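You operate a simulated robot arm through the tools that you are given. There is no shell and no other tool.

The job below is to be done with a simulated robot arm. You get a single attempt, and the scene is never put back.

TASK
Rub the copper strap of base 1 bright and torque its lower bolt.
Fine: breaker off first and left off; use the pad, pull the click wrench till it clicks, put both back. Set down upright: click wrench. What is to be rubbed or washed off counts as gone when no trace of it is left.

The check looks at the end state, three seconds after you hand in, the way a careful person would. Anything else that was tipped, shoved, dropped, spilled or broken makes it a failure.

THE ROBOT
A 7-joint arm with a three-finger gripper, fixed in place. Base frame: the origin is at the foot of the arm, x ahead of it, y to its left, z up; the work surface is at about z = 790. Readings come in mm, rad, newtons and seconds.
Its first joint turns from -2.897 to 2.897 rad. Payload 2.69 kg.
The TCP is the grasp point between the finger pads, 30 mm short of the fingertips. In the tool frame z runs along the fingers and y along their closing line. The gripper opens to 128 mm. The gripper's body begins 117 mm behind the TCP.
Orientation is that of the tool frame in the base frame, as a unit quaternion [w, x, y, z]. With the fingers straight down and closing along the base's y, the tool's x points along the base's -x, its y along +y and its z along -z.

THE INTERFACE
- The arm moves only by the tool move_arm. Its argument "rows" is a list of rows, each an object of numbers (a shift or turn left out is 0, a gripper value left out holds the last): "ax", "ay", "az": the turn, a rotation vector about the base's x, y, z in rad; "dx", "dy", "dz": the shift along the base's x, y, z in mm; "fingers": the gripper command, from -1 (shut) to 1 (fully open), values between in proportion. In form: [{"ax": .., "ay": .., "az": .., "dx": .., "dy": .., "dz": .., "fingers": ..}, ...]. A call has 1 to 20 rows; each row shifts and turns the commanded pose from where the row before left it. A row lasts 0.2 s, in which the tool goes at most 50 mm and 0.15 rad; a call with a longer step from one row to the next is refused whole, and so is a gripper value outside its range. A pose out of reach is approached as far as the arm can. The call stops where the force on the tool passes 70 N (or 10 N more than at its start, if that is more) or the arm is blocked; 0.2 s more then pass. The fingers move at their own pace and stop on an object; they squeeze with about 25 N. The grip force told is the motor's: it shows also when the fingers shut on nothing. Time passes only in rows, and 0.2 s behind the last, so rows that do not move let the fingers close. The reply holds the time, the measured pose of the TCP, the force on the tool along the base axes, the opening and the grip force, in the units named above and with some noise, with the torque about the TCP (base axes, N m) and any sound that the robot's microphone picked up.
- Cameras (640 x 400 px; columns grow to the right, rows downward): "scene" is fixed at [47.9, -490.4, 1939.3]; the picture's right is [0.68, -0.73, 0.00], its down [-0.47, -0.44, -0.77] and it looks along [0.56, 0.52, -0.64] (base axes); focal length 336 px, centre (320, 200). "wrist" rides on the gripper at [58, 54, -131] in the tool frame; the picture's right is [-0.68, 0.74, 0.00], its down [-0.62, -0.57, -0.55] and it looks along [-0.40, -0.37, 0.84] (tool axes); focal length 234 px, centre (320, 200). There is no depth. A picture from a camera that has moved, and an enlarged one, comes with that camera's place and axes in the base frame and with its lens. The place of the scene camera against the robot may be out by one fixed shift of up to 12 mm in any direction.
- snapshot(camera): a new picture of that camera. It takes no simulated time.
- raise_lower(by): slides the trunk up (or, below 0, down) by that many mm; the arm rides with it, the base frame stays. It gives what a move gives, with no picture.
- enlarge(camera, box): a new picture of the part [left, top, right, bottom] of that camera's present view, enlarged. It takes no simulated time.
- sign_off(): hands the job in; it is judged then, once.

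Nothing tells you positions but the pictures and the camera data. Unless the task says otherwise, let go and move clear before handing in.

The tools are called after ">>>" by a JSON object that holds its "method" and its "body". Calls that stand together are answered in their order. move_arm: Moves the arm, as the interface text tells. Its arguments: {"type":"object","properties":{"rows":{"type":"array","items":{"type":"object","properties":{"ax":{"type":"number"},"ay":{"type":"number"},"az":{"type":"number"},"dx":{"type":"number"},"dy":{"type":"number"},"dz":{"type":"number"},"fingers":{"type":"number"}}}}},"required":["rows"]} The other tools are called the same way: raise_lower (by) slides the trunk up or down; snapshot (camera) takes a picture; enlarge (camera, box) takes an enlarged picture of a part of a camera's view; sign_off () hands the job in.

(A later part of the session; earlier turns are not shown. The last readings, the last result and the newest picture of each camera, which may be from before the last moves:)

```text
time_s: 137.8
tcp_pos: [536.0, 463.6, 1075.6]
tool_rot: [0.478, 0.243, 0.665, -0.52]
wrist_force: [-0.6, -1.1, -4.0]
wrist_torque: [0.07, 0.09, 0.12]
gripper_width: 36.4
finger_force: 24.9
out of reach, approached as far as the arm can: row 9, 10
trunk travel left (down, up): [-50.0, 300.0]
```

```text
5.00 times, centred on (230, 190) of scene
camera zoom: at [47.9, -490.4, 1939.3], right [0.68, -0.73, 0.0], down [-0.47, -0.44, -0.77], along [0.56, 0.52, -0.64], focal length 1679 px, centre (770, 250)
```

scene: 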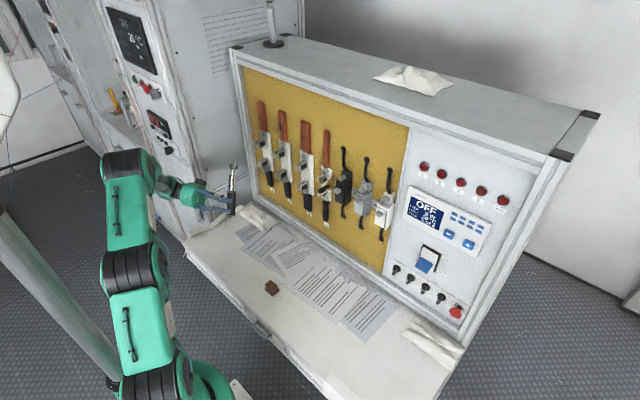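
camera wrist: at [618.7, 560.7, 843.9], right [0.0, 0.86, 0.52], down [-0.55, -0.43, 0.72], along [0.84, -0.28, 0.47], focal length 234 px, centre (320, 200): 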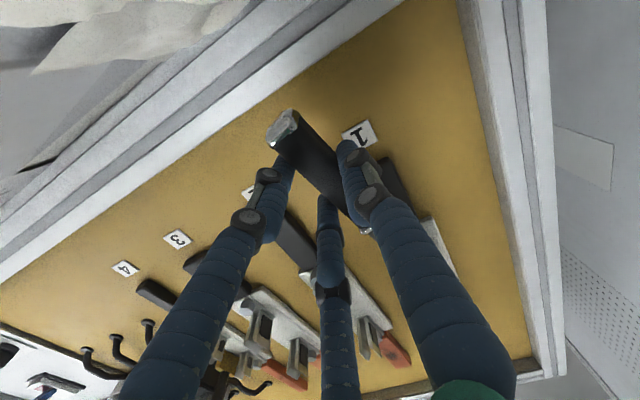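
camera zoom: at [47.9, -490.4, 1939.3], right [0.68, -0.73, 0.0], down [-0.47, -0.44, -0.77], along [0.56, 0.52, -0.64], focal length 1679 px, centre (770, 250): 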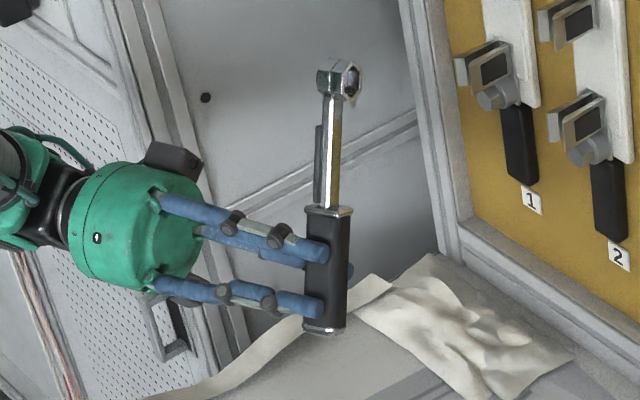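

The socket has a real hex cavity with corners along the handle axis, matching the bolt's corner-up orientation — so it seats with the handle straight down (0°), not at −11° or −30°. The wrench has also tipped back ~3° in the grip, which I'll compensate with the tool pitch. Reorienting now.

>>> {"method": "move_arm", "body": {"rows": [{"ax": 0.0449, "ay": -0.02355, "az": 0.114}, {"ax": 0.0449, "ay": -0.02355, "az": 0.114}, {"ax": 0.0449, "ay": -0.02355, "az": 0.114}, {"ax": 0.0449, "ay": -0.02355, "az": 0.114}, {"ax": 0.0449, "ay": -0.02355, "az": 0.114}, {"ax": 0.0449, "ay": -0.02355, "az": 0.114}, {"ax": 0.0449, "ay": -0.02355, "az": 0.114}, {"ax": 0.0449, "ay": -0.02355, "az": 0.114}, {"ax": 0.0449, "ay": -0.02355, "az": 0.114}, {"ax": 0.0449, "ay": -0.02355, "az": 0.114}, {}, {}]}}

```text
time_s: 140.4
tcp_pos: [537.0, 463.5, 1077.2]
tool_rot: [0.687, 0.002, 0.727, -0.001]
wrist_force: [0.1, 0.0, -3.5]
wrist_torque: [-0.05, 0.06, 0.03]
gripper_width: 36.0
finger_force: 25.1
trunk travel left (down, up): [-50.0, 300.0]
```

>>> {"method": "move_arm", "body": {"rows": [{"dy": 17, "dz": -34}, {"dy": 17, "dz": -34}, {"dy": 17, "dz": -34}, {"dy": 17, "dz": -34}, {"dy": 17, "dz": -34}, {"dx": 40}, {"dx": 40}, {"dx": 40}, {"dx": 40}, {"dx": 40}, {"dx": 8}, {}, {}]}}

>>> {"method": "move_arm", "body": {"rows": [{}]}}

>>> {"method": "move_arm", "body": {"rows": [{}]}}

>>> {"method": "enlarge", "body": {"camera": "scene", "box": [251, 164, 271, 178]}}

```text
time_s: 143.2
tcp_pos: [745.7, 551.5, 907.1]
tool_rot: [0.687, 0.001, 0.727, 0.0]
wrist_force: [-0.5, 0.5, -3.8]
wrist_torque: [-0.02, 0.06, 0.0]
gripper_width: 35.9
finger_force: 25.0
trunk travel left (down, up): [-50.0, 300.0]
```

```text
time_s: 143.6
tcp_pos: [745.0, 550.8, 907.6]
tool_rot: [0.687, 0.0, 0.726, 0.0]
wrist_force: [0.2, -0.7, -3.0]
wrist_torque: [-0.04, 0.06, -0.07]
gripper_width: 35.8
finger_force: 25.0
trunk travel left (down, up): [-50.0, 300.0]
```

```text
time_s: 144.0
tcp_pos: [745.2, 550.6, 907.2]
tool_rot: [0.687, 0.002, 0.726, -0.001]
wrist_force: [0.3, 0.3, -4.0]
wrist_torque: [0.0, 0.07, -0.04]
gripper_width: 36.4
finger_force: 25.4
trunk travel left (down, up): [-50.0, 300.0]
```

```text
16.00 times, centred on (261, 171) of scene
camera zoom: at [47.9, -490.4, 1939.3], right [0.68, -0.73, 0.0], down [-0.47, -0.44, -0.77], along [0.56, 0.52, -0.64], focal length 5373 px, centre (1264, 664)
```

zoom: 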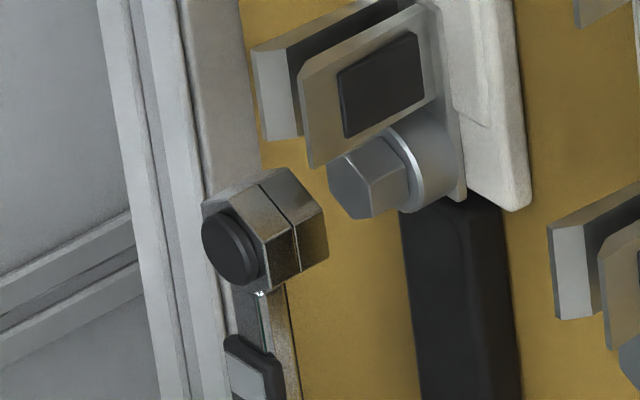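

The hexes are now in the same orientation; I read a residual of about 3 mm left and 2 mm low. Correcting and approaching to a few mm short.

>>> {"method": "move_arm", "body": {"rows": [{"dy": -2.8, "dz": 1.7}, {"dx": 5}, {"dx": 5}, {"dx": 3}, {}, {}]}}

>>> {"method": "move_arm", "body": {"rows": [{}]}}

>>> {"method": "enlarge", "body": {"camera": "scene", "box": [253, 162, 273, 176]}}

```text
time_s: 145.4
tcp_pos: [757.6, 546.9, 908.6]
tool_rot: [0.687, 0.0, 0.727, 0.001]
wrist_force: [0.7, -1.1, -4.0]
wrist_torque: [-0.01, 0.07, 0.02]
gripper_width: 36.2
finger_force: 25.2
trunk travel left (down, up): [-50.0, 300.0]
```

```text
time_s: 145.8
tcp_pos: [758.1, 546.6, 908.6]
tool_rot: [0.687, 0.001, 0.727, -0.001]
wrist_force: [0.4, 0.2, -3.2]
wrist_torque: [-0.04, 0.08, 0.0]
gripper_width: 36.1
finger_force: 25.1
trunk travel left (down, up): [-50.0, 300.0]
```

```text
16.00 times, centred on (263, 169) of scene
camera zoom: at [47.9, -490.4, 1939.3], right [0.68, -0.73, 0.0], down [-0.47, -0.44, -0.77], along [0.56, 0.52, -0.64], focal length 5373 px, centre (1232, 696)
```

zoom: 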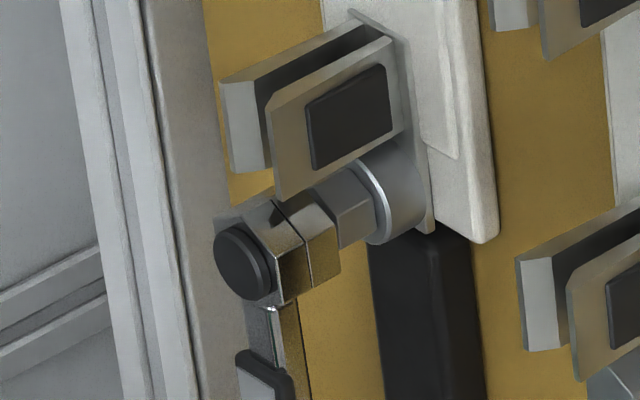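

Aligned within about a millimetre. Sliding on gently.

>>> {"method": "move_arm", "body": {"rows": [{"dx": 2}, {"dx": 2}, {"dx": 1.5}, {}]}}

>>> {"method": "move_arm", "body": {"rows": [{"dx": 1.5}, {"dx": 1.5}, {}]}}

>>> {"method": "enlarge", "body": {"camera": "scene", "box": [253, 162, 273, 176]}}

```text
time_s: 146.8
tcp_pos: [763.2, 546.3, 908.7]
tool_rot: [0.687, 0.001, 0.727, 0.0]
wrist_force: [-0.3, -0.2, -2.5]
wrist_torque: [0.0, 0.08, -0.03]
gripper_width: 36.1
finger_force: 24.9
trunk travel left (down, up): [-50.0, 300.0]
```

```text
time_s: 147.6
tcp_pos: [765.7, 547.2, 908.8]
tool_rot: [0.687, 0.001, 0.727, 0.0]
wrist_force: [-6.8, 0.3, -4.9]
wrist_torque: [-0.03, -0.75, 0.06]
gripper_width: 36.3
finger_force: 25.2
trunk travel left (down, up): [-50.0, 300.0]
```

```text
16.00 times, centred on (263, 169) of scene
camera zoom: at [47.9, -490.4, 1939.3], right [0.68, -0.73, 0.0], down [-0.47, -0.44, -0.77], along [0.56, 0.52, -0.64], focal length 5373 px, centre (1232, 696)
```

zoom: 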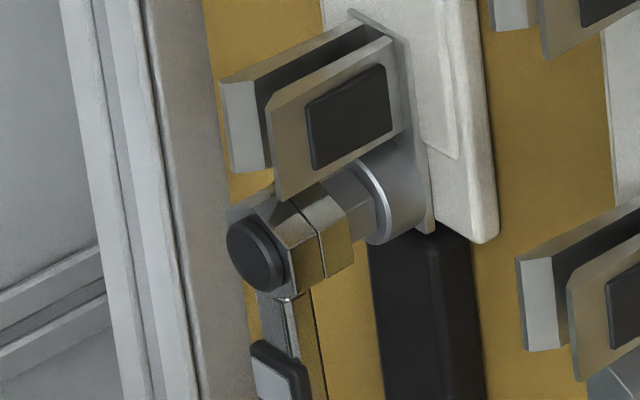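

It's touching the rim at its lower side, meaning the head is slightly high. I'll search downward in 1 mm steps under light pressure.

>>> {"method": "move_arm", "body": {"rows": [{"dz": -1}, {}]}}

>>> {"method": "move_arm", "body": {"rows": [{"dz": -1}, {}]}}

>>> {"method": "move_arm", "body": {"rows": [{"dz": -1}, {}]}}

```text
time_s: 148.2
tcp_pos: [767.3, 545.7, 909.0]
tool_rot: [0.688, 0.002, 0.726, -0.001]
wrist_force: [-4.8, 3.0, -0.6]
wrist_torque: [-0.26, -0.64, 0.1]
gripper_width: 36.3
finger_force: 25.0
trunk travel left (down, up): [-50.0, 300.0]
```

```text
time_s: 148.8
tcp_pos: [765.3, 544.8, 906.6]
tool_rot: [0.687, 0.001, 0.727, 0.0]
wrist_force: [-1.6, -0.6, -2.3]
wrist_torque: [-0.05, -0.22, 0.02]
gripper_width: 36.1
finger_force: 25.1
trunk travel left (down, up): [-50.0, 300.0]
```

```text
time_s: 149.4
tcp_pos: [767.1, 545.2, 906.3]
tool_rot: [0.687, 0.002, 0.727, -0.001]
wrist_force: [0.1, 0.6, -2.6]
wrist_torque: [0.0, 0.04, 0.01]
gripper_width: 36.1
finger_force: 25.2
trunk travel left (down, up): [-50.0, 300.0]
```

The force vanished after dropping 3 mm — it may have found the bolt. Advancing a little further.

>>> {"method": "move_arm", "body": {"rows": [{"dx": 1.5}, {"dx": 1.5}, {}]}}

>>> {"method": "enlarge", "body": {"camera": "scene", "box": [253, 162, 273, 176]}}

```text
time_s: 150.2
tcp_pos: [769.8, 545.4, 905.5]
tool_rot: [0.687, 0.001, 0.727, 0.0]
wrist_force: [-4.6, 0.6, -5.1]
wrist_torque: [-0.16, -0.67, 0.1]
gripper_width: 36.1
finger_force: 24.8
trunk travel left (down, up): [-50.0, 300.0]
```

```text
16.00 times, centred on (263, 169) of scene
camera zoom: at [47.9, -490.4, 1939.3], right [0.68, -0.73, 0.0], down [-0.47, -0.44, -0.77], along [0.56, 0.52, -0.64], focal length 5373 px, centre (1232, 696)
```

zoom: 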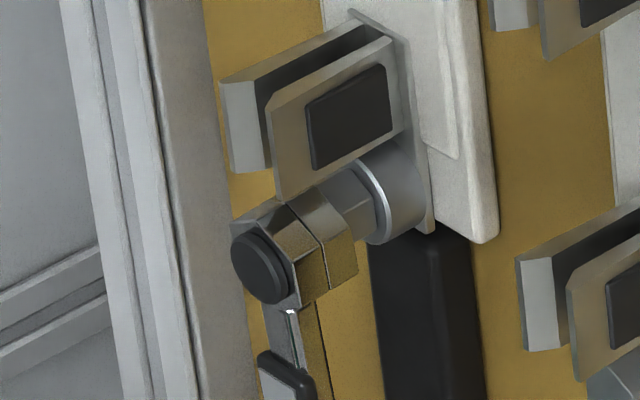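

Now it's touching at the upper rim, so the right height is in between. Backing off 3 mm, raising 1.7 mm, and retrying.

>>> {"method": "move_arm", "body": {"rows": [{"dx": -4}, {"dy": 0.8, "dz": 1.7}, {"dx": 2}, {"dx": 1}, {}]}}

>>> {"method": "move_arm", "body": {"rows": [{"dx": 1}, {"dx": 1}, {}]}}

>>> {"method": "enlarge", "body": {"camera": "scene", "box": [253, 162, 273, 176]}}

```text
time_s: 151.4
tcp_pos: [768.9, 546.6, 906.0]
tool_rot: [0.687, 0.002, 0.726, -0.001]
wrist_force: [-0.5, -0.8, -3.0]
wrist_torque: [0.0, 0.06, 0.02]
gripper_width: 36.0
finger_force: 25.3
trunk travel left (down, up): [-50.0, 300.0]
```

```text
time_s: 152.2
tcp_pos: [770.0, 547.7, 907.1]
tool_rot: [0.687, 0.002, 0.726, -0.001]
wrist_force: [-5.4, -0.2, -4.7]
wrist_torque: [-0.01, -0.7, 0.09]
gripper_width: 36.1
finger_force: 25.1
trunk travel left (down, up): [-50.0, 300.0]
```

```text
16.00 times, centred on (263, 169) of scene
camera zoom: at [47.9, -490.4, 1939.3], right [0.68, -0.73, 0.0], down [-0.47, -0.44, -0.77], along [0.56, 0.52, -0.64], focal length 5373 px, centre (1232, 696)
```

zoom: 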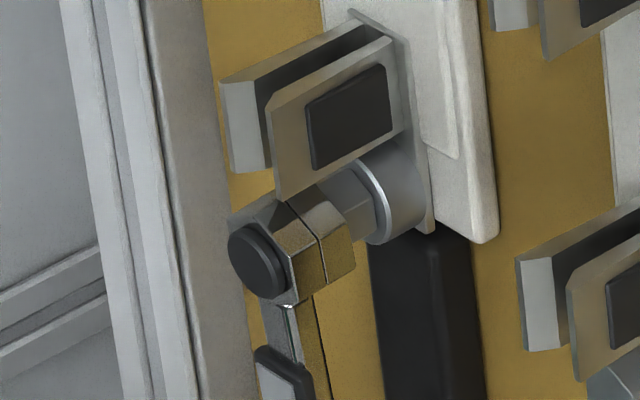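

Contact now appears nearly centred. I'll average a few force readings to locate the touching point better.

>>> {"method": "move_arm", "body": {"rows": [{}]}}

>>> {"method": "move_arm", "body": {"rows": [{}]}}

>>> {"method": "move_arm", "body": {"rows": [{}]}}

>>> {"method": "move_arm", "body": {"rows": [{}]}}

```text
time_s: 152.6
tcp_pos: [770.6, 545.6, 907.3]
tool_rot: [0.687, 0.001, 0.727, -0.001]
wrist_force: [-3.0, 0.4, -5.9]
wrist_torque: [-0.06, -0.43, 0.05]
gripper_width: 36.1
finger_force: 25.3
trunk travel left (down, up): [-50.0, 300.0]
```

```text
time_s: 153.0
tcp_pos: [770.6, 547.2, 908.1]
tool_rot: [0.687, 0.001, 0.727, 0.0]
wrist_force: [-2.0, 0.5, -4.4]
wrist_torque: [-0.05, -0.22, 0.03]
gripper_width: 36.0
finger_force: 24.9
trunk travel left (down, up): [-50.0, 300.0]
```

```text
time_s: 153.4
tcp_pos: [769.8, 546.9, 907.2]
tool_rot: [0.687, 0.001, 0.727, 0.0]
wrist_force: [-1.4, -0.9, -4.2]
wrist_torque: [-0.05, -0.05, 0.0]
gripper_width: 36.0
finger_force: 24.8
trunk travel left (down, up): [-50.0, 300.0]
```

```text
time_s: 153.8
tcp_pos: [771.4, 546.4, 907.6]
tool_rot: [0.687, 0.001, 0.727, 0.0]
wrist_force: [0.6, -0.2, -2.7]
wrist_torque: [-0.03, 0.04, 0.0]
gripper_width: 36.3
finger_force: 25.2
trunk travel left (down, up): [-50.0, 300.0]
```

The force bled off as the wrench crept in the grip (or slid on). Let me look before adjusting.

>>> {"method": "enlarge", "body": {"camera": "scene", "box": [253, 162, 273, 176]}}

>>> {"method": "enlarge", "body": {"camera": "scene", "box": [235, 160, 285, 220]}}

```text
16.00 times, centred on (263, 169) of scene
camera zoom: at [47.9, -490.4, 1939.3], right [0.68, -0.73, 0.0], down [-0.47, -0.44, -0.77], along [0.56, 0.52, -0.64], focal length 5373 px, centre (1232, 696)
```

zoom: 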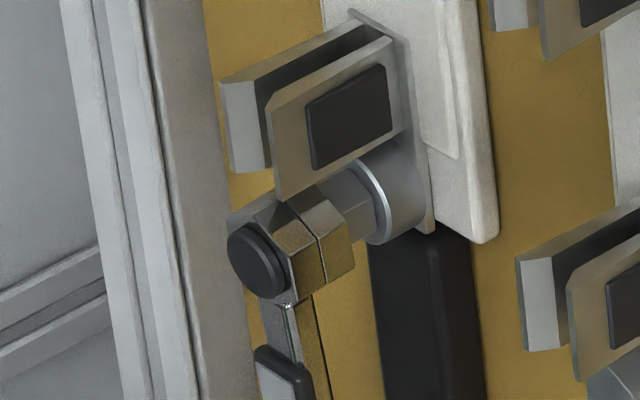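

```text
6.67 times, centred on (260, 190) of scene
camera zoom: at [47.9, -490.4, 1939.3], right [0.68, -0.73, 0.0], down [-0.47, -0.44, -0.77], along [0.56, 0.52, -0.64], focal length 2239 px, centre (720, 267)
```

zoom: 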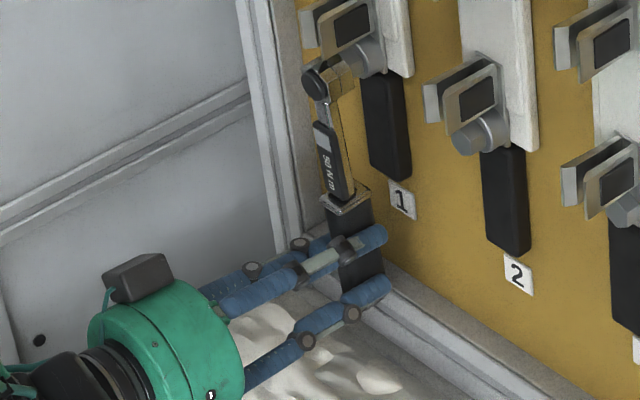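

I'll back off, re-level the wrench with another ~3° of tool pitch, and retry with the head 2 mm further left, since the touch points kept coming out on the left side of the bolt.

>>> {"method": "move_arm", "body": {"rows": [{"dx": -6}, {"dx": -8}, {"ay": 0.052}, {"dy": 1.9}, {}, {}]}}

>>> {"method": "move_arm", "body": {"rows": [{}]}}

>>> {"method": "move_arm", "body": {"rows": [{}]}}

>>> {"method": "enlarge", "body": {"camera": "scene", "box": [253, 162, 273, 176]}}

```text
time_s: 155.2
tcp_pos: [756.9, 549.3, 907.5]
tool_rot: [0.668, 0.0, 0.744, 0.0]
wrist_force: [-0.5, 0.1, -3.9]
wrist_torque: [-0.04, 0.05, -0.03]
gripper_width: 35.9
finger_force: 24.8
trunk travel left (down, up): [-50.0, 300.0]
```

```text
time_s: 155.6
tcp_pos: [757.4, 549.8, 907.4]
tool_rot: [0.668, 0.0, 0.744, 0.001]
wrist_force: [0.3, 0.0, -2.9]
wrist_torque: [-0.04, 0.09, 0.0]
gripper_width: 36.3
finger_force: 25.3
trunk travel left (down, up): [-50.0, 300.0]
```

```text
time_s: 156.0
tcp_pos: [757.7, 548.7, 905.8]
tool_rot: [0.668, 0.001, 0.745, 0.0]
wrist_force: [-0.1, -0.2, -3.9]
wrist_torque: [-0.01, 0.07, 0.03]
gripper_width: 35.9
finger_force: 24.5
trunk travel left (down, up): [-50.0, 300.0]
```

```text
16.00 times, centred on (263, 169) of scene
camera zoom: at [47.9, -490.4, 1939.3], right [0.68, -0.73, 0.0], down [-0.47, -0.44, -0.77], along [0.56, 0.52, -0.64], focal length 5373 px, centre (1232, 696)
```

zoom: 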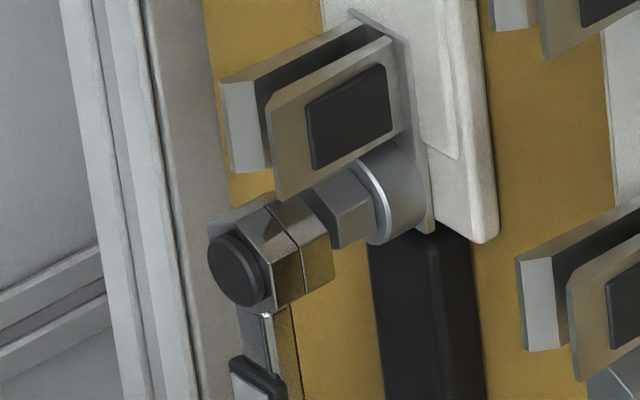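

>>> {"method": "enlarge", "body": {"camera": "scene", "box": [244, 168, 280, 214]}}

>>> {"method": "enlarge", "body": {"camera": "scene", "box": [249, 168, 267, 180]}}

```text
8.70 times, centred on (262, 191) of scene
camera zoom: at [47.9, -490.4, 1939.3], right [0.68, -0.73, 0.0], down [-0.47, -0.44, -0.77], along [0.56, 0.52, -0.64], focal length 2920 px, centre (824, 278)
```

zoom: 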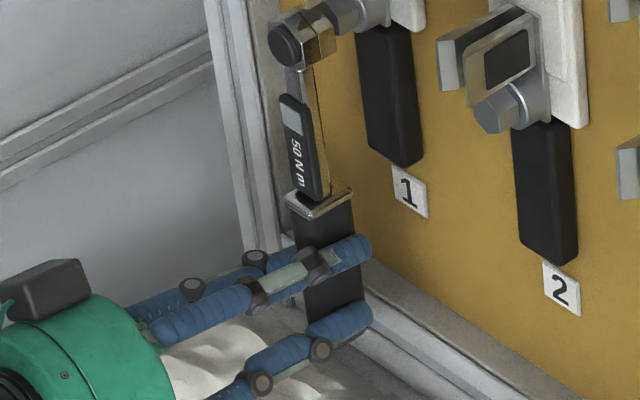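

```text
16.00 times, centred on (258, 174) of scene
camera zoom: at [47.9, -490.4, 1939.3], right [0.68, -0.73, 0.0], down [-0.47, -0.44, -0.77], along [0.56, 0.52, -0.64], focal length 5373 px, centre (1312, 616)
```

zoom: 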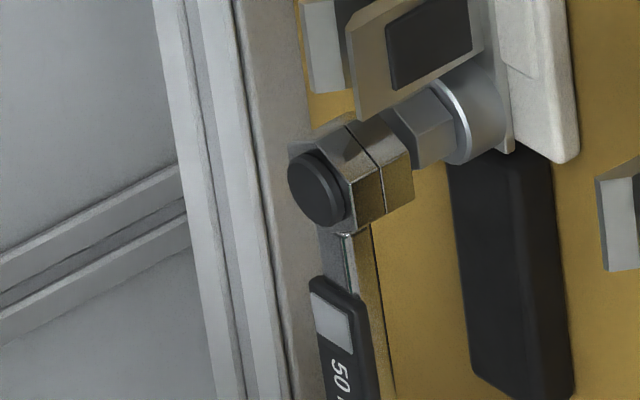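

>>> {"method": "move_arm", "body": {"rows": [{"dx": 2}, {"dx": 2}, {"dx": 1.5}, {}]}}

>>> {"method": "move_arm", "body": {"rows": [{"dx": 1}, {"dx": 1}, {}]}}

```text
time_s: 157.0
tcp_pos: [763.3, 549.9, 907.5]
tool_rot: [0.668, 0.002, 0.745, -0.001]
wrist_force: [-0.3, 0.5, -3.3]
wrist_torque: [-0.04, 0.07, 0.01]
gripper_width: 36.1
finger_force: 25.1
trunk travel left (down, up): [-50.0, 300.0]
```

```text
time_s: 157.8
tcp_pos: [763.7, 548.9, 907.2]
tool_rot: [0.669, 0.001, 0.744, 0.0]
wrist_force: [-3.3, 1.0, -0.6]
wrist_torque: [-0.17, -0.55, 0.05]
gripper_width: 36.1
finger_force: 24.9
trunk travel left (down, up): [-50.0, 300.0]
```

Contact at the top corner with an upward push: the head is a touch low. Raising in 1 mm steps while keeping light pressure.

>>> {"method": "move_arm", "body": {"rows": [{"dz": 1}, {}]}}

>>> {"method": "move_arm", "body": {"rows": [{"dz": 0.8, "dx": 0.5}, {}]}}

```text
time_s: 158.4
tcp_pos: [763.7, 548.8, 908.4]
tool_rot: [0.668, 0.001, 0.744, 0.0]
wrist_force: [-2.2, 1.0, -1.3]
wrist_torque: [-0.15, -0.19, 0.04]
gripper_width: 36.2
finger_force: 24.7
trunk travel left (down, up): [-50.0, 300.0]
```

```text
time_s: 159.0
tcp_pos: [765.7, 548.0, 908.3]
tool_rot: [0.668, 0.002, 0.744, -0.002]
wrist_force: [-1.7, 0.4, -3.5]
wrist_torque: [-0.09, 0.04, -0.02]
gripper_width: 36.3
finger_force: 24.9
trunk travel left (down, up): [-50.0, 300.0]
```

>>> {"method": "move_arm", "body": {"rows": [{"dx": 1}, {"dx": 1}, {}]}}

>>> {"method": "move_arm", "body": {"rows": [{"dx": 1}, {"dx": 1}, {}]}}

>>> {"method": "enlarge", "body": {"camera": "scene", "box": [253, 162, 273, 176]}}

```text
time_s: 159.8
tcp_pos: [766.1, 549.1, 909.0]
tool_rot: [0.668, 0.001, 0.744, 0.0]
wrist_force: [-0.5, 0.0, -3.0]
wrist_torque: [-0.02, 0.08, 0.0]
gripper_width: 36.0
finger_force: 25.0
trunk travel left (down, up): [-50.0, 300.0]
```

```text
time_s: 160.6
tcp_pos: [768.9, 548.7, 909.8]
tool_rot: [0.668, 0.001, 0.744, -0.001]
wrist_force: [-0.1, -0.1, -2.9]
wrist_torque: [-0.05, 0.04, 0.01]
gripper_width: 36.2
finger_force: 25.0
trunk travel left (down, up): [-50.0, 300.0]
```

```text
16.00 times, centred on (263, 169) of scene
camera zoom: at [47.9, -490.4, 1939.3], right [0.68, -0.73, 0.0], down [-0.47, -0.44, -0.77], along [0.56, 0.52, -0.64], focal length 5373 px, centre (1232, 696)
```

zoom: 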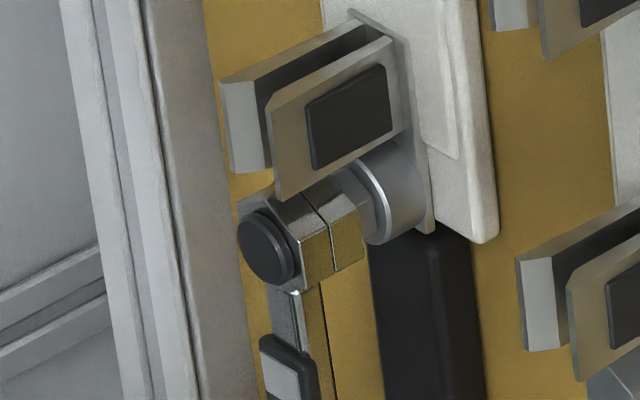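

It slid on — advancing with zero force and the bolt head is disappearing into the socket. Continuing to seat it.

>>> {"method": "move_arm", "body": {"rows": [{"dx": 1.5}, {"dx": 1.5}, {}]}}

>>> {"method": "move_arm", "body": {"rows": [{"dx": 1.5}, {"dx": 1.5}, {}]}}

>>> {"method": "move_arm", "body": {"rows": [{"dx": 1}, {"dx": 1}, {}]}}

>>> {"method": "enlarge", "body": {"camera": "scene", "box": [253, 162, 273, 176]}}

```text
time_s: 161.4
tcp_pos: [770.9, 548.6, 907.9]
tool_rot: [0.668, 0.001, 0.744, 0.0]
wrist_force: [-0.7, -1.0, -3.0]
wrist_torque: [-0.03, 0.08, 0.03]
gripper_width: 35.9
finger_force: 25.0
trunk travel left (down, up): [-50.0, 300.0]
```

```text
time_s: 162.2
tcp_pos: [774.2, 549.8, 909.5]
tool_rot: [0.668, 0.002, 0.744, -0.001]
wrist_force: [-3.8, 1.9, -0.4]
wrist_torque: [-0.23, -0.43, 0.07]
gripper_width: 36.1
finger_force: 25.0
trunk travel left (down, up): [-50.0, 300.0]
```

```text
time_s: 163.0
tcp_pos: [777.3, 549.3, 910.3]
tool_rot: [0.668, 0.001, 0.744, 0.0]
wrist_force: [-4.9, 1.6, -2.9]
wrist_torque: [-0.18, -0.63, 0.12]
gripper_width: 36.2
finger_force: 25.4
trunk travel left (down, up): [-50.0, 300.0]
```

```text
16.00 times, centred on (263, 169) of scene
camera zoom: at [47.9, -490.4, 1939.3], right [0.68, -0.73, 0.0], down [-0.47, -0.44, -0.77], along [0.56, 0.52, -0.64], focal length 5373 px, centre (1232, 696)
```

zoom: 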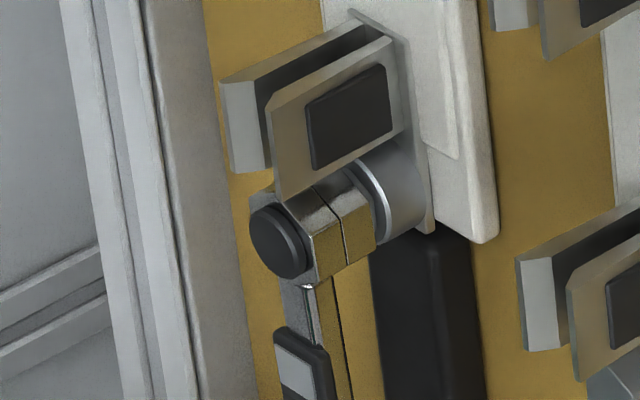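

Seated: the socket has swallowed the bolt head up to the washer. Now I'll begin the clockwise pull, swinging the handle left about the bolt axis in small steps.

>>> {"method": "move_arm", "body": {"rows": [{"ax": 0.025, "dy": 3.8, "dz": -0.1}, {"ax": 0.025, "dy": 3.8, "dz": -0.1}, {}]}}

>>> {"method": "move_arm", "body": {"rows": [{"ax": 0.025, "dy": 3.8, "dz": 0.05}, {"ax": 0.025, "dy": 3.8, "dz": 0.1}, {}]}}

```text
time_s: 163.8
tcp_pos: [776.8, 557.9, 908.6]
tool_rot: [0.668, 0.018, 0.744, 0.018]
wrist_force: [0.5, 1.9, -3.8]
wrist_torque: [-0.29, 0.37, 0.06]
gripper_width: 36.3
finger_force: 25.2
trunk travel left (down, up): [-50.0, 300.0]
```

```text
time_s: 164.6
tcp_pos: [777.0, 565.0, 908.7]
tool_rot: [0.668, 0.034, 0.743, 0.037]
wrist_force: [0.6, 0.1, -2.3]
wrist_torque: [-0.28, 0.33, 0.07]
gripper_width: 35.9
finger_force: 24.7
trunk travel left (down, up): [-50.0, 300.0]
```

>>> {"method": "move_arm", "body": {"rows": [{"ax": 0.025, "dy": 3.8, "dz": 0.25}, {"ax": 0.025, "dy": 3.8, "dz": 0.3}, {}]}}

>>> {"method": "move_arm", "body": {"rows": [{"ax": 0.025, "dy": 3.77, "dz": 0.45}, {"ax": 0.025, "dy": 3.77, "dz": 0.5}, {}]}}

>>> {"method": "enlarge", "body": {"camera": "scene", "box": [253, 162, 273, 176]}}

>>> {"method": "enlarge", "body": {"camera": "scene", "box": [230, 150, 300, 220]}}

```text
time_s: 165.4
tcp_pos: [777.1, 572.3, 910.0]
tool_rot: [0.666, 0.051, 0.742, 0.056]
wrist_force: [-3.7, 1.5, -3.0]
wrist_torque: [-0.43, -0.38, 0.02]
gripper_width: 36.3
finger_force: 24.6
trunk travel left (down, up): [-50.0, 300.0]
```

```text
time_s: 166.2
tcp_pos: [777.5, 578.5, 910.0]
tool_rot: [0.664, 0.068, 0.741, 0.074]
wrist_force: [-1.8, 2.4, 0.2]
wrist_torque: [-0.57, -0.13, 0.09]
gripper_width: 35.9
finger_force: 25.3
trunk travel left (down, up): [-50.0, 300.0]
```

```text
16.00 times, centred on (263, 169) of scene
camera zoom: at [47.9, -490.4, 1939.3], right [0.68, -0.73, 0.0], down [-0.47, -0.44, -0.77], along [0.56, 0.52, -0.64], focal length 5373 px, centre (1232, 696)
```

zoom: 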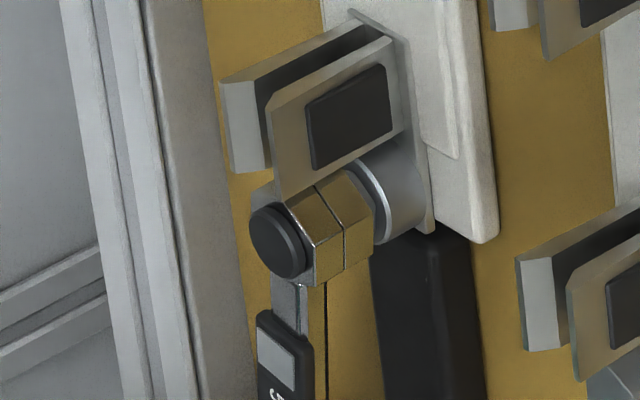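

```text
5.71 times, centred on (265, 185) of scene
camera zoom: at [47.9, -490.4, 1939.3], right [0.68, -0.73, 0.0], down [-0.47, -0.44, -0.77], along [0.56, 0.52, -0.64], focal length 1919 px, centre (634, 286)
```

zoom: 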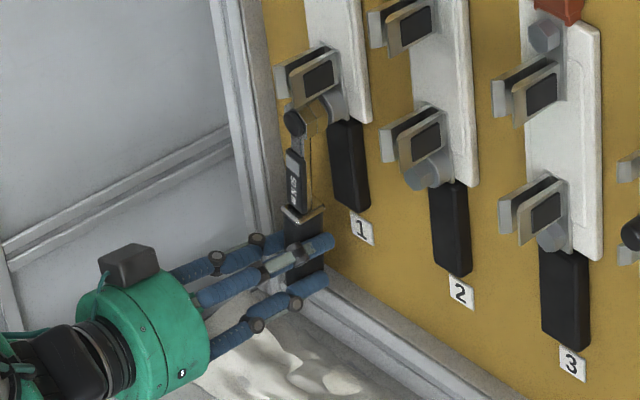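

Light but rising resistance after ~11°. Continuing the pull.

>>> {"method": "move_arm", "body": {"rows": [{"ax": 0.025, "dy": 3.74, "dz": 0.63}, {"ax": 0.025, "dy": 3.74, "dz": 0.69}, {}]}}

>>> {"method": "move_arm", "body": {"rows": [{"ax": 0.025, "dy": 3.7, "dz": 0.8}, {"ax": 0.025, "dy": 3.7, "dz": 0.9}, {}]}}

```text
time_s: 167.0
tcp_pos: [776.6, 586.3, 912.7]
tool_rot: [0.663, 0.085, 0.738, 0.092]
wrist_force: [-2.4, 1.4, -0.9]
wrist_torque: [-0.53, -0.15, 0.06]
gripper_width: 36.2
finger_force: 24.7
trunk travel left (down, up): [-50.0, 300.0]
```

```text
time_s: 167.8
tcp_pos: [778.5, 593.6, 912.7]
tool_rot: [0.66, 0.101, 0.736, 0.111]
wrist_force: [-1.3, 3.4, -2.6]
wrist_torque: [-0.73, 0.18, 0.17]
gripper_width: 36.2
finger_force: 25.1
trunk travel left (down, up): [-50.0, 300.0]
```

Resistance is only ~0.2 N·m, as if the bolt is running in loosely or there's play. The cabinet wall at y≈790 leaves room, so I'll keep turning.

>>> {"method": "move_arm", "body": {"rows": [{"ax": 0.025, "dy": 3.65, "dz": 1.0}, {"ax": 0.025, "dy": 3.65, "dz": 1.07}, {"ax": 0.025, "dy": 3.6, "dz": 1.15}, {"ax": 0.025, "dy": 3.6, "dz": 1.25}, {}]}}

>>> {"method": "move_arm", "body": {"rows": [{"ax": 0.025, "dy": 3.55, "dz": 1.35}, {"ax": 0.025, "dy": 3.55, "dz": 1.45}, {"ax": 0.025, "dy": 3.45, "dz": 1.5}, {"ax": 0.025, "dy": 3.45, "dz": 1.6}, {}]}}

>>> {"method": "enlarge", "body": {"camera": "scene", "box": [230, 150, 300, 220]}}

>>> {"method": "enlarge", "body": {"camera": "scene", "box": [253, 162, 273, 176]}}

```text
time_s: 169.0
tcp_pos: [778.0, 607.8, 917.7]
tool_rot: [0.654, 0.134, 0.73, 0.147]
wrist_force: [-1.1, 4.5, -6.0]
wrist_torque: [-0.77, 0.06, 0.16]
gripper_width: 36.2
finger_force: 25.1
trunk travel left (down, up): [-50.0, 300.0]
```

```text
time_s: 170.2
tcp_pos: [777.0, 622.3, 924.4]
tool_rot: [0.647, 0.166, 0.721, 0.183]
wrist_force: [0.9, 0.5, -3.5]
wrist_torque: [-0.4, 0.38, 0.19]
gripper_width: 36.2
finger_force: 25.2
trunk travel left (down, up): [-50.0, 300.0]
```

```text
5.71 times, centred on (265, 185) of scene
camera zoom: at [47.9, -490.4, 1939.3], right [0.68, -0.73, 0.0], down [-0.47, -0.44, -0.77], along [0.56, 0.52, -0.64], focal length 1919 px, centre (634, 286)
```

zoom: 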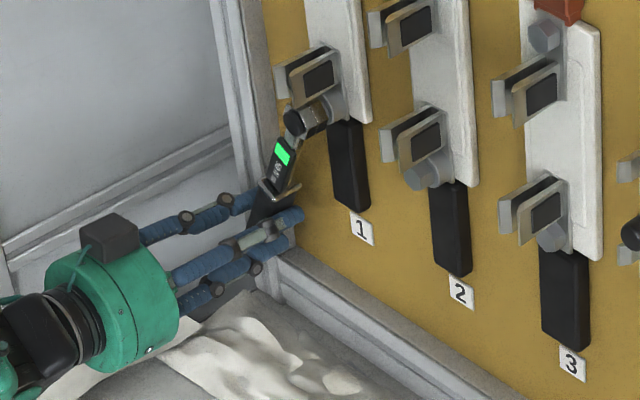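

```text
16.00 times, centred on (263, 169) of scene
camera zoom: at [47.9, -490.4, 1939.3], right [0.68, -0.73, 0.0], down [-0.47, -0.44, -0.77], along [0.56, 0.52, -0.64], focal length 5373 px, centre (1232, 696)
```

zoom: 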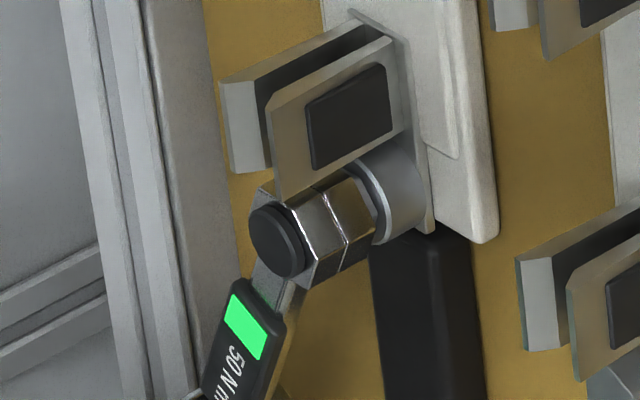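

The wrench's indicator window has turned green and the load dropped off. Let me check for any click report and look at the indicator and panel more closely before doing anything else.

>>> {"method": "move_arm", "body": {"rows": [{}]}}

>>> {"method": "enlarge", "body": {"camera": "scene", "box": [248, 170, 268, 190]}}

>>> {"method": "snapshot", "body": {"camera": "scene"}}

```text
time_s: 170.6
tcp_pos: [777.7, 623.3, 924.9]
tool_rot: [0.647, 0.167, 0.721, 0.183]
wrist_force: [0.9, 1.1, -1.9]
wrist_torque: [-0.42, 0.36, 0.21]
gripper_width: 36.0
finger_force: 25.7
trunk travel left (down, up): [-50.0, 300.0]
```

```text
16.00 times, centred on (258, 180) of scene
camera zoom: at [47.9, -490.4, 1939.3], right [0.68, -0.73, 0.0], down [-0.47, -0.44, -0.77], along [0.56, 0.52, -0.64], focal length 5373 px, centre (1312, 520)
```

zoom: 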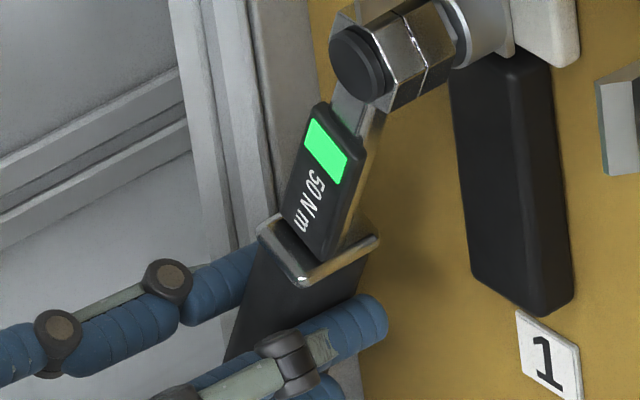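

```text
taken
```

scene: 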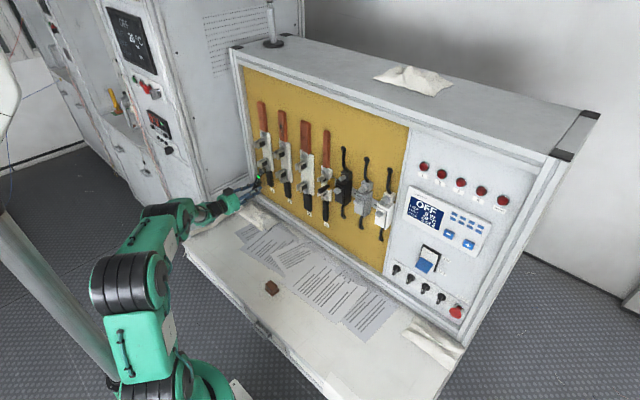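

The green window beside "50 N m" indicates the set torque was reached, and I shouldn't over-tighten. I'll pull the socket straight back off the bolt without turning back.

>>> {"method": "move_arm", "body": {"rows": [{"dx": -3}, {"dx": -3}, {"dx": -4}, {"dx": -5}, {"dx": -6}, {}]}}

>>> {"method": "enlarge", "body": {"camera": "scene", "box": [248, 162, 273, 180]}}

```text
time_s: 172.0
tcp_pos: [755.7, 623.5, 922.4]
tool_rot: [0.647, 0.166, 0.721, 0.184]
wrist_force: [0.2, -0.5, -3.2]
wrist_torque: [0.01, 0.06, 0.01]
gripper_width: 36.2
finger_force: 25.1
trunk travel left (down, up): [-50.0, 300.0]
```

```text
16.00 times, centred on (260, 171) of scene
camera zoom: at [47.9, -490.4, 1939.3], right [0.68, -0.73, 0.0], down [-0.47, -0.44, -0.77], along [0.56, 0.52, -0.64], focal length 5373 px, centre (1272, 664)
```

zoom: 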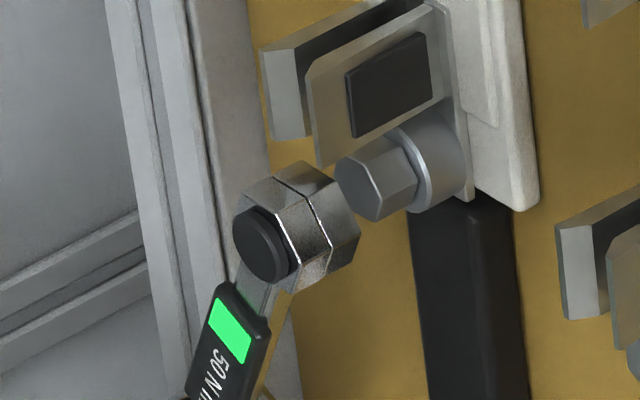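

The bolt has visibly turned and the indicator stays latched green. Now retracting and bringing the wrench back over the table.

>>> {"method": "move_arm", "body": {"rows": [{"dx": -40}, {"dx": -40}, {"dx": -40}, {"dx": -40}, {"dx": -40}, {"ax": -0.1, "dy": -14, "dz": 10}, {"ax": -0.1, "dy": -14, "dz": 10}, {"ax": -0.1, "dy": -14, "dz": 10}, {"ax": -0.1, "dy": -14, "dz": 10}, {"ax": -0.1, "dy": -14, "dz": 10}, {}]}}

>>> {"method": "move_arm", "body": {"rows": [{"ay": 0.1309, "dx": -6, "dy": -11, "dz": 6}, {"ay": 0.1309, "dx": -6, "dy": -11, "dz": 6}, {"ay": 0.1309, "dx": -6, "dy": -11, "dz": 6}, {"ay": 0.1309, "dx": -6, "dy": -11, "dz": 6}, {"ay": 0.1309, "dx": -6, "dy": -11, "dz": 6}, {"ay": 0.1309, "dx": -6, "dy": -11, "dz": 6}, {"ay": 0.1309, "dx": -6, "dy": -11, "dz": 6}, {"ay": 0.1309, "dx": -6, "dy": -11, "dz": 6}, {"ay": 0.1309, "dx": -6, "dy": -11, "dz": 6}, {"ay": 0.1309, "dx": -6, "dy": -11, "dz": 6}, {"ay": 0.1309, "dx": -6, "dy": -11, "dz": 6}, {"ay": 0.1309, "dx": -6, "dy": -11, "dz": 6}, {}]}}

>>> {"method": "snapshot", "body": {"camera": "scene"}}

```text
time_s: 174.4
tcp_pos: [554.8, 551.6, 972.8]
tool_rot: [0.668, 0.001, 0.744, -0.002]
wrist_force: [-0.1, 0.1, -3.7]
wrist_torque: [-0.02, 0.08, 0.0]
gripper_width: 36.0
finger_force: 24.9
trunk travel left (down, up): [-50.0, 300.0]
```

```text
time_s: 177.2
tcp_pos: [483.1, 420.9, 1045.0]
tool_rot: [-0.055, 0.0, 0.999, -0.001]
wrist_force: [0.7, -0.5, -3.2]
wrist_torque: [-0.03, 0.14, -0.01]
gripper_width: 35.9
finger_force: 25.0
trunk travel left (down, up): [-50.0, 300.0]
```

```text
taken
```

scene: 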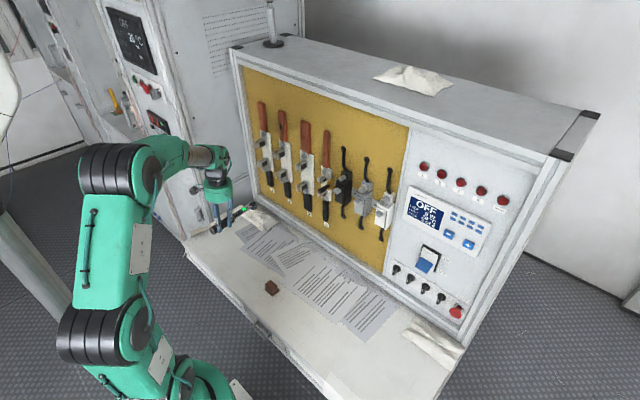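

Wrench is level again above the table. Yawing it back to its original direction and hovering above its place.

>>> {"method": "move_arm", "body": {"rows": [{"az": 0.1395, "dx": 3.8, "dy": 0.4, "dz": -5}, {"az": 0.1395, "dx": 3.8, "dy": 0.4, "dz": -5}, {"az": 0.1395, "dx": 3.8, "dy": 0.4, "dz": -5}, {"az": 0.1395, "dx": 3.8, "dy": 0.4, "dz": -5}, {"az": 0.1395, "dx": 3.8, "dy": 0.4, "dz": -5}, {"az": 0.1395, "dx": 3.8, "dy": 0.4, "dz": -5}, {"az": 0.1395, "dx": 3.8, "dy": 0.4, "dz": -5}, {"az": 0.1395, "dx": 3.8, "dy": 0.4, "dz": -5}, {"az": 0.1395, "dx": 3.8, "dy": 0.4, "dz": -5}, {"az": 0.1395, "dx": 3.8, "dy": 0.4, "dz": -5}, {"az": 0.1395, "dx": 3.8, "dy": 0.4, "dz": -5}, {"az": 0.1395, "dx": 3.8, "dy": 0.4, "dz": -5}, {}]}}

>>> {"method": "enlarge", "body": {"camera": "scene", "box": [190, 190, 290, 270]}}

>>> {"method": "snapshot", "body": {"camera": "wrist"}}

```text
time_s: 180.0
tcp_pos: [530.4, 425.7, 985.7]
tool_rot: [0.035, 0.741, -0.669, 0.041]
wrist_force: [-0.4, -0.5, -3.1]
wrist_torque: [-0.08, -0.01, 0.0]
gripper_width: 36.1
finger_force: 24.7
trunk travel left (down, up): [-50.0, 300.0]
```

```text
5.00 times, centred on (240, 230) of scene
camera zoom: at [47.9, -490.4, 1939.3], right [0.68, -0.73, 0.0], down [-0.47, -0.44, -0.77], along [0.56, 0.52, -0.64], focal length 1679 px, centre (720, 50)
```

zoom: 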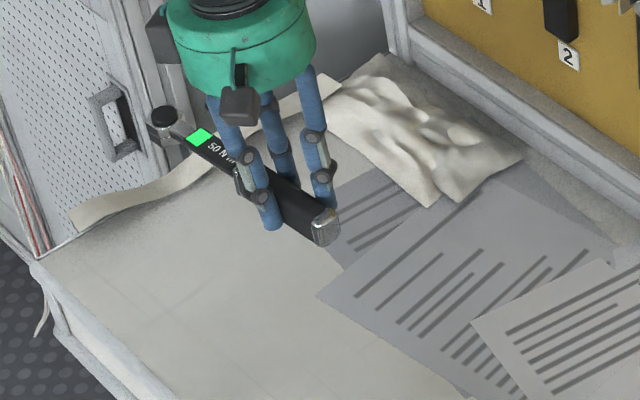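

```text
taken
camera wrist: at [480.1, 376.2, 1123.0], right [-0.8, 0.59, -0.07], down [0.49, 0.73, 0.48], along [0.34, 0.35, -0.87], focal length 234 px, centre (320, 200)
```

wrist: 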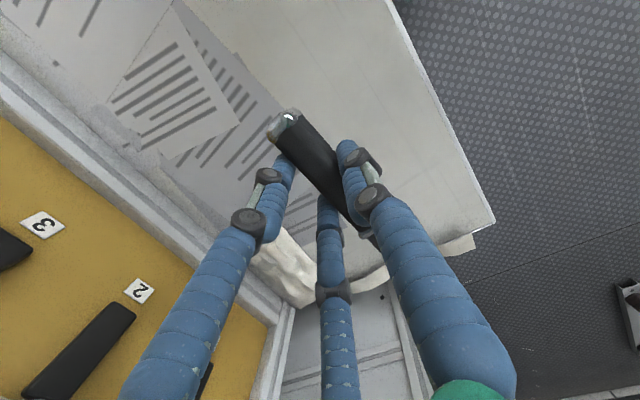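

Level to within about a degree, label up. Descending toward the table, then creeping down until touch.

>>> {"method": "move_arm", "body": {"rows": [{"dz": -40}, {"dz": -40}, {"dz": -35}, {"dz": -20}, {"dz": -8}, {}]}}

>>> {"method": "enlarge", "body": {"camera": "scene", "box": [190, 210, 290, 290]}}

```text
time_s: 181.4
tcp_pos: [529.5, 424.7, 841.0]
tool_rot: [0.036, 0.741, -0.669, 0.041]
wrist_force: [-0.5, 0.1, -3.1]
wrist_torque: [-0.12, -0.02, 0.03]
gripper_width: 36.2
finger_force: 25.3
trunk travel left (down, up): [-50.0, 300.0]
```

```text
5.00 times, centred on (240, 250) of scene
camera zoom: at [47.9, -490.4, 1939.3], right [0.68, -0.73, 0.0], down [-0.47, -0.44, -0.77], along [0.56, 0.52, -0.64], focal length 1679 px, centre (720, -50)
```

zoom: 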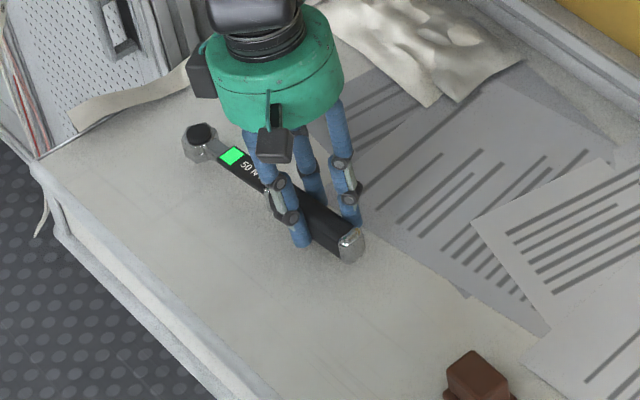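

>>> {"method": "move_arm", "body": {"rows": [{"dz": -3}, {"dz": -2}, {"dz": -2}, {}]}}

>>> {"method": "move_arm", "body": {"rows": [{"dz": -1.5}, {"dz": -1}, {}]}}

>>> {"method": "move_arm", "body": {"rows": [{"dz": -1}, {"dz": -1}, {}]}}

```text
time_s: 182.4
tcp_pos: [529.6, 425.1, 835.6]
tool_rot: [0.036, 0.742, -0.669, 0.04]
wrist_force: [0.1, -0.1, -3.2]
wrist_torque: [-0.11, -0.02, 0.02]
gripper_width: 36.1
finger_force: 24.8
trunk travel left (down, up): [-50.0, 300.0]
```

```text
time_s: 183.2
tcp_pos: [529.3, 425.5, 833.5]
tool_rot: [0.036, 0.742, -0.669, 0.041]
wrist_force: [-0.6, -0.3, -3.2]
wrist_torque: [-0.1, -0.01, 0.01]
gripper_width: 36.1
finger_force: 25.4
trunk travel left (down, up): [-50.0, 300.0]
```

```text
time_s: 184.0
tcp_pos: [529.9, 424.5, 832.3]
tool_rot: [0.036, 0.742, -0.668, 0.041]
wrist_force: [-0.5, -0.5, -3.1]
wrist_torque: [-0.1, -0.03, 0.01]
gripper_width: 36.0
finger_force: 24.9
trunk travel left (down, up): [-50.0, 300.0]
```

>>> {"method": "move_arm", "body": {"rows": [{"dz": -1}, {"dz": -1}, {}]}}

>>> {"method": "move_arm", "body": {"rows": [{"dz": -1}, {}]}}

>>> {"method": "move_arm", "body": {"rows": [{"dz": -1}, {}]}}

```text
time_s: 184.8
tcp_pos: [529.4, 425.3, 829.2]
tool_rot: [0.035, 0.741, -0.669, 0.041]
wrist_force: [-0.4, 0.5, -3.1]
wrist_torque: [-0.07, -0.03, 0.01]
gripper_width: 36.2
finger_force: 25.4
trunk travel left (down, up): [-50.0, 300.0]
```

```text
time_s: 185.4
tcp_pos: [529.4, 424.2, 828.3]
tool_rot: [0.035, 0.741, -0.669, 0.04]
wrist_force: [-2.5, 0.4, 1.1]
wrist_torque: [-0.3, 0.14, -0.09]
gripper_width: 36.4
finger_force: 24.9
trunk travel left (down, up): [-50.0, 300.0]
```

```text
time_s: 186.0
tcp_pos: [529.7, 425.0, 828.4]
tool_rot: [0.034, 0.741, -0.669, 0.041]
wrist_force: [-4.9, -2.7, 17.4]
wrist_torque: [-1.26, 0.39, -0.22]
gripper_width: 36.1
finger_force: 25.5
trunk travel left (down, up): [-50.0, 300.0]
```

The handle end has touched first, so the head is slightly up. Looking at it before levelling.

>>> {"method": "enlarge", "body": {"camera": "scene", "box": [205, 225, 255, 270]}}

```text
8.89 times, centred on (230, 248) of scene
camera zoom: at [47.9, -490.4, 1939.3], right [0.68, -0.73, 0.0], down [-0.47, -0.44, -0.77], along [0.56, 0.52, -0.64], focal length 2985 px, centre (1120, -222)
```

zoom: 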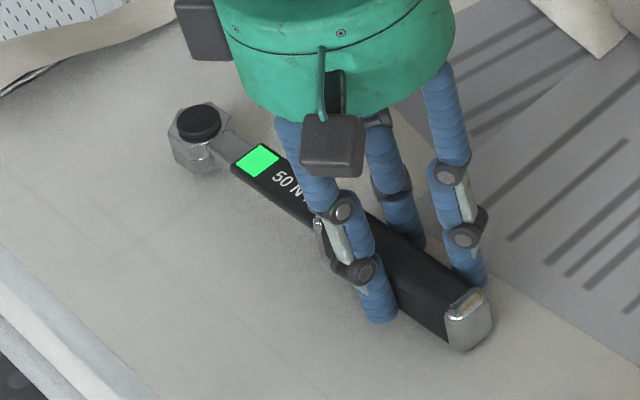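

I'll ease up 1.5 mm, tip the head down by ~1.4°, and set it down again.

>>> {"method": "move_arm", "body": {"rows": [{"dz": 1.5}, {"ax": -0.0249, "ay": -0.0026}, {}]}}

>>> {"method": "move_arm", "body": {"rows": [{"dz": -1}, {}]}}

>>> {"method": "move_arm", "body": {"rows": [{"dz": -1}, {}]}}

```text
time_s: 186.8
tcp_pos: [529.6, 424.9, 828.9]
tool_rot: [0.044, 0.741, -0.668, 0.05]
wrist_force: [-0.3, 0.7, -3.0]
wrist_torque: [-0.11, -0.01, -0.02]
gripper_width: 35.9
finger_force: 25.1
trunk travel left (down, up): [-50.0, 300.0]
```

```text
time_s: 187.4
tcp_pos: [531.3, 424.4, 827.2]
tool_rot: [0.043, 0.741, -0.668, 0.05]
wrist_force: [0.5, -0.1, -2.6]
wrist_torque: [-0.06, -0.02, 0.01]
gripper_width: 36.2
finger_force: 24.6
trunk travel left (down, up): [-50.0, 300.0]
```

```text
time_s: 188.0
tcp_pos: [530.3, 425.1, 827.5]
tool_rot: [0.044, 0.741, -0.668, 0.05]
wrist_force: [0.8, -1.3, -0.4]
wrist_torque: [-0.23, 0.02, 0.06]
gripper_width: 36.3
finger_force: 24.9
trunk travel left (down, up): [-50.0, 300.0]
```

>>> {"method": "move_arm", "body": {"rows": [{"ax": -0.0199, "ay": -0.0021}, {"dz": -0.7}, {}]}}

>>> {"method": "move_arm", "body": {"rows": [{"dz": -0.7}, {}]}}

```text
time_s: 188.8
tcp_pos: [529.5, 425.4, 826.1]
tool_rot: [0.05, 0.741, -0.668, 0.057]
wrist_force: [-0.1, 4.6, 7.1]
wrist_torque: [0.05, 0.16, 0.0]
gripper_width: 36.3
finger_force: 25.2
trunk travel left (down, up): [-50.0, 300.0]
```

```text
time_s: 189.4
tcp_pos: [529.3, 425.4, 826.8]
tool_rot: [0.05, 0.74, -0.668, 0.058]
wrist_force: [0.1, 6.3, 18.6]
wrist_torque: [-0.04, 0.29, 0.02]
gripper_width: 36.1
finger_force: 24.9
trunk travel left (down, up): [-50.0, 300.0]
```

Both ends now rest on the table. Opening only slightly (the tool is tilted, so the fingers must not spread into the table), then lifting straight up.

>>> {"method": "move_arm", "body": {"rows": [{"dz": 0.8}, {"fingers": -0.35}, {"fingers": -0.25}, {"fingers": -0.2}, {"fingers": -0.2}, {}]}}

>>> {"method": "enlarge", "body": {"camera": "scene", "box": [205, 225, 255, 270]}}

```text
time_s: 190.8
tcp_pos: [530.3, 426.0, 826.7]
tool_rot: [0.05, 0.74, -0.668, 0.056]
wrist_force: [0.9, 0.1, 0.3]
wrist_torque: [-0.02, 0.0, 0.01]
gripper_width: 51.1
finger_force: 0.0
trunk travel left (down, up): [-50.0, 300.0]
```

```text
8.89 times, centred on (230, 248) of scene
camera zoom: at [47.9, -490.4, 1939.3], right [0.68, -0.73, 0.0], down [-0.47, -0.44, -0.77], along [0.56, 0.52, -0.64], focal length 2985 px, centre (1120, -222)
```

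zoom: 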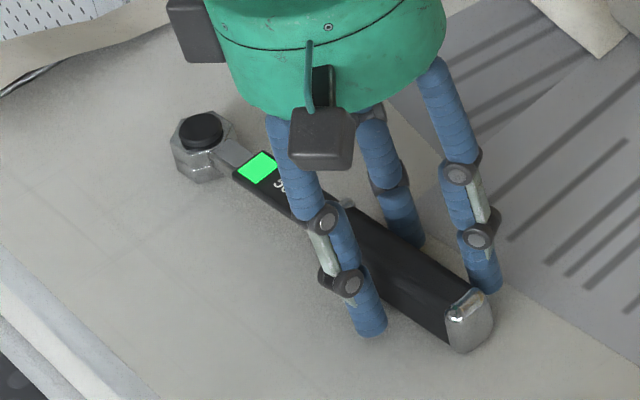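

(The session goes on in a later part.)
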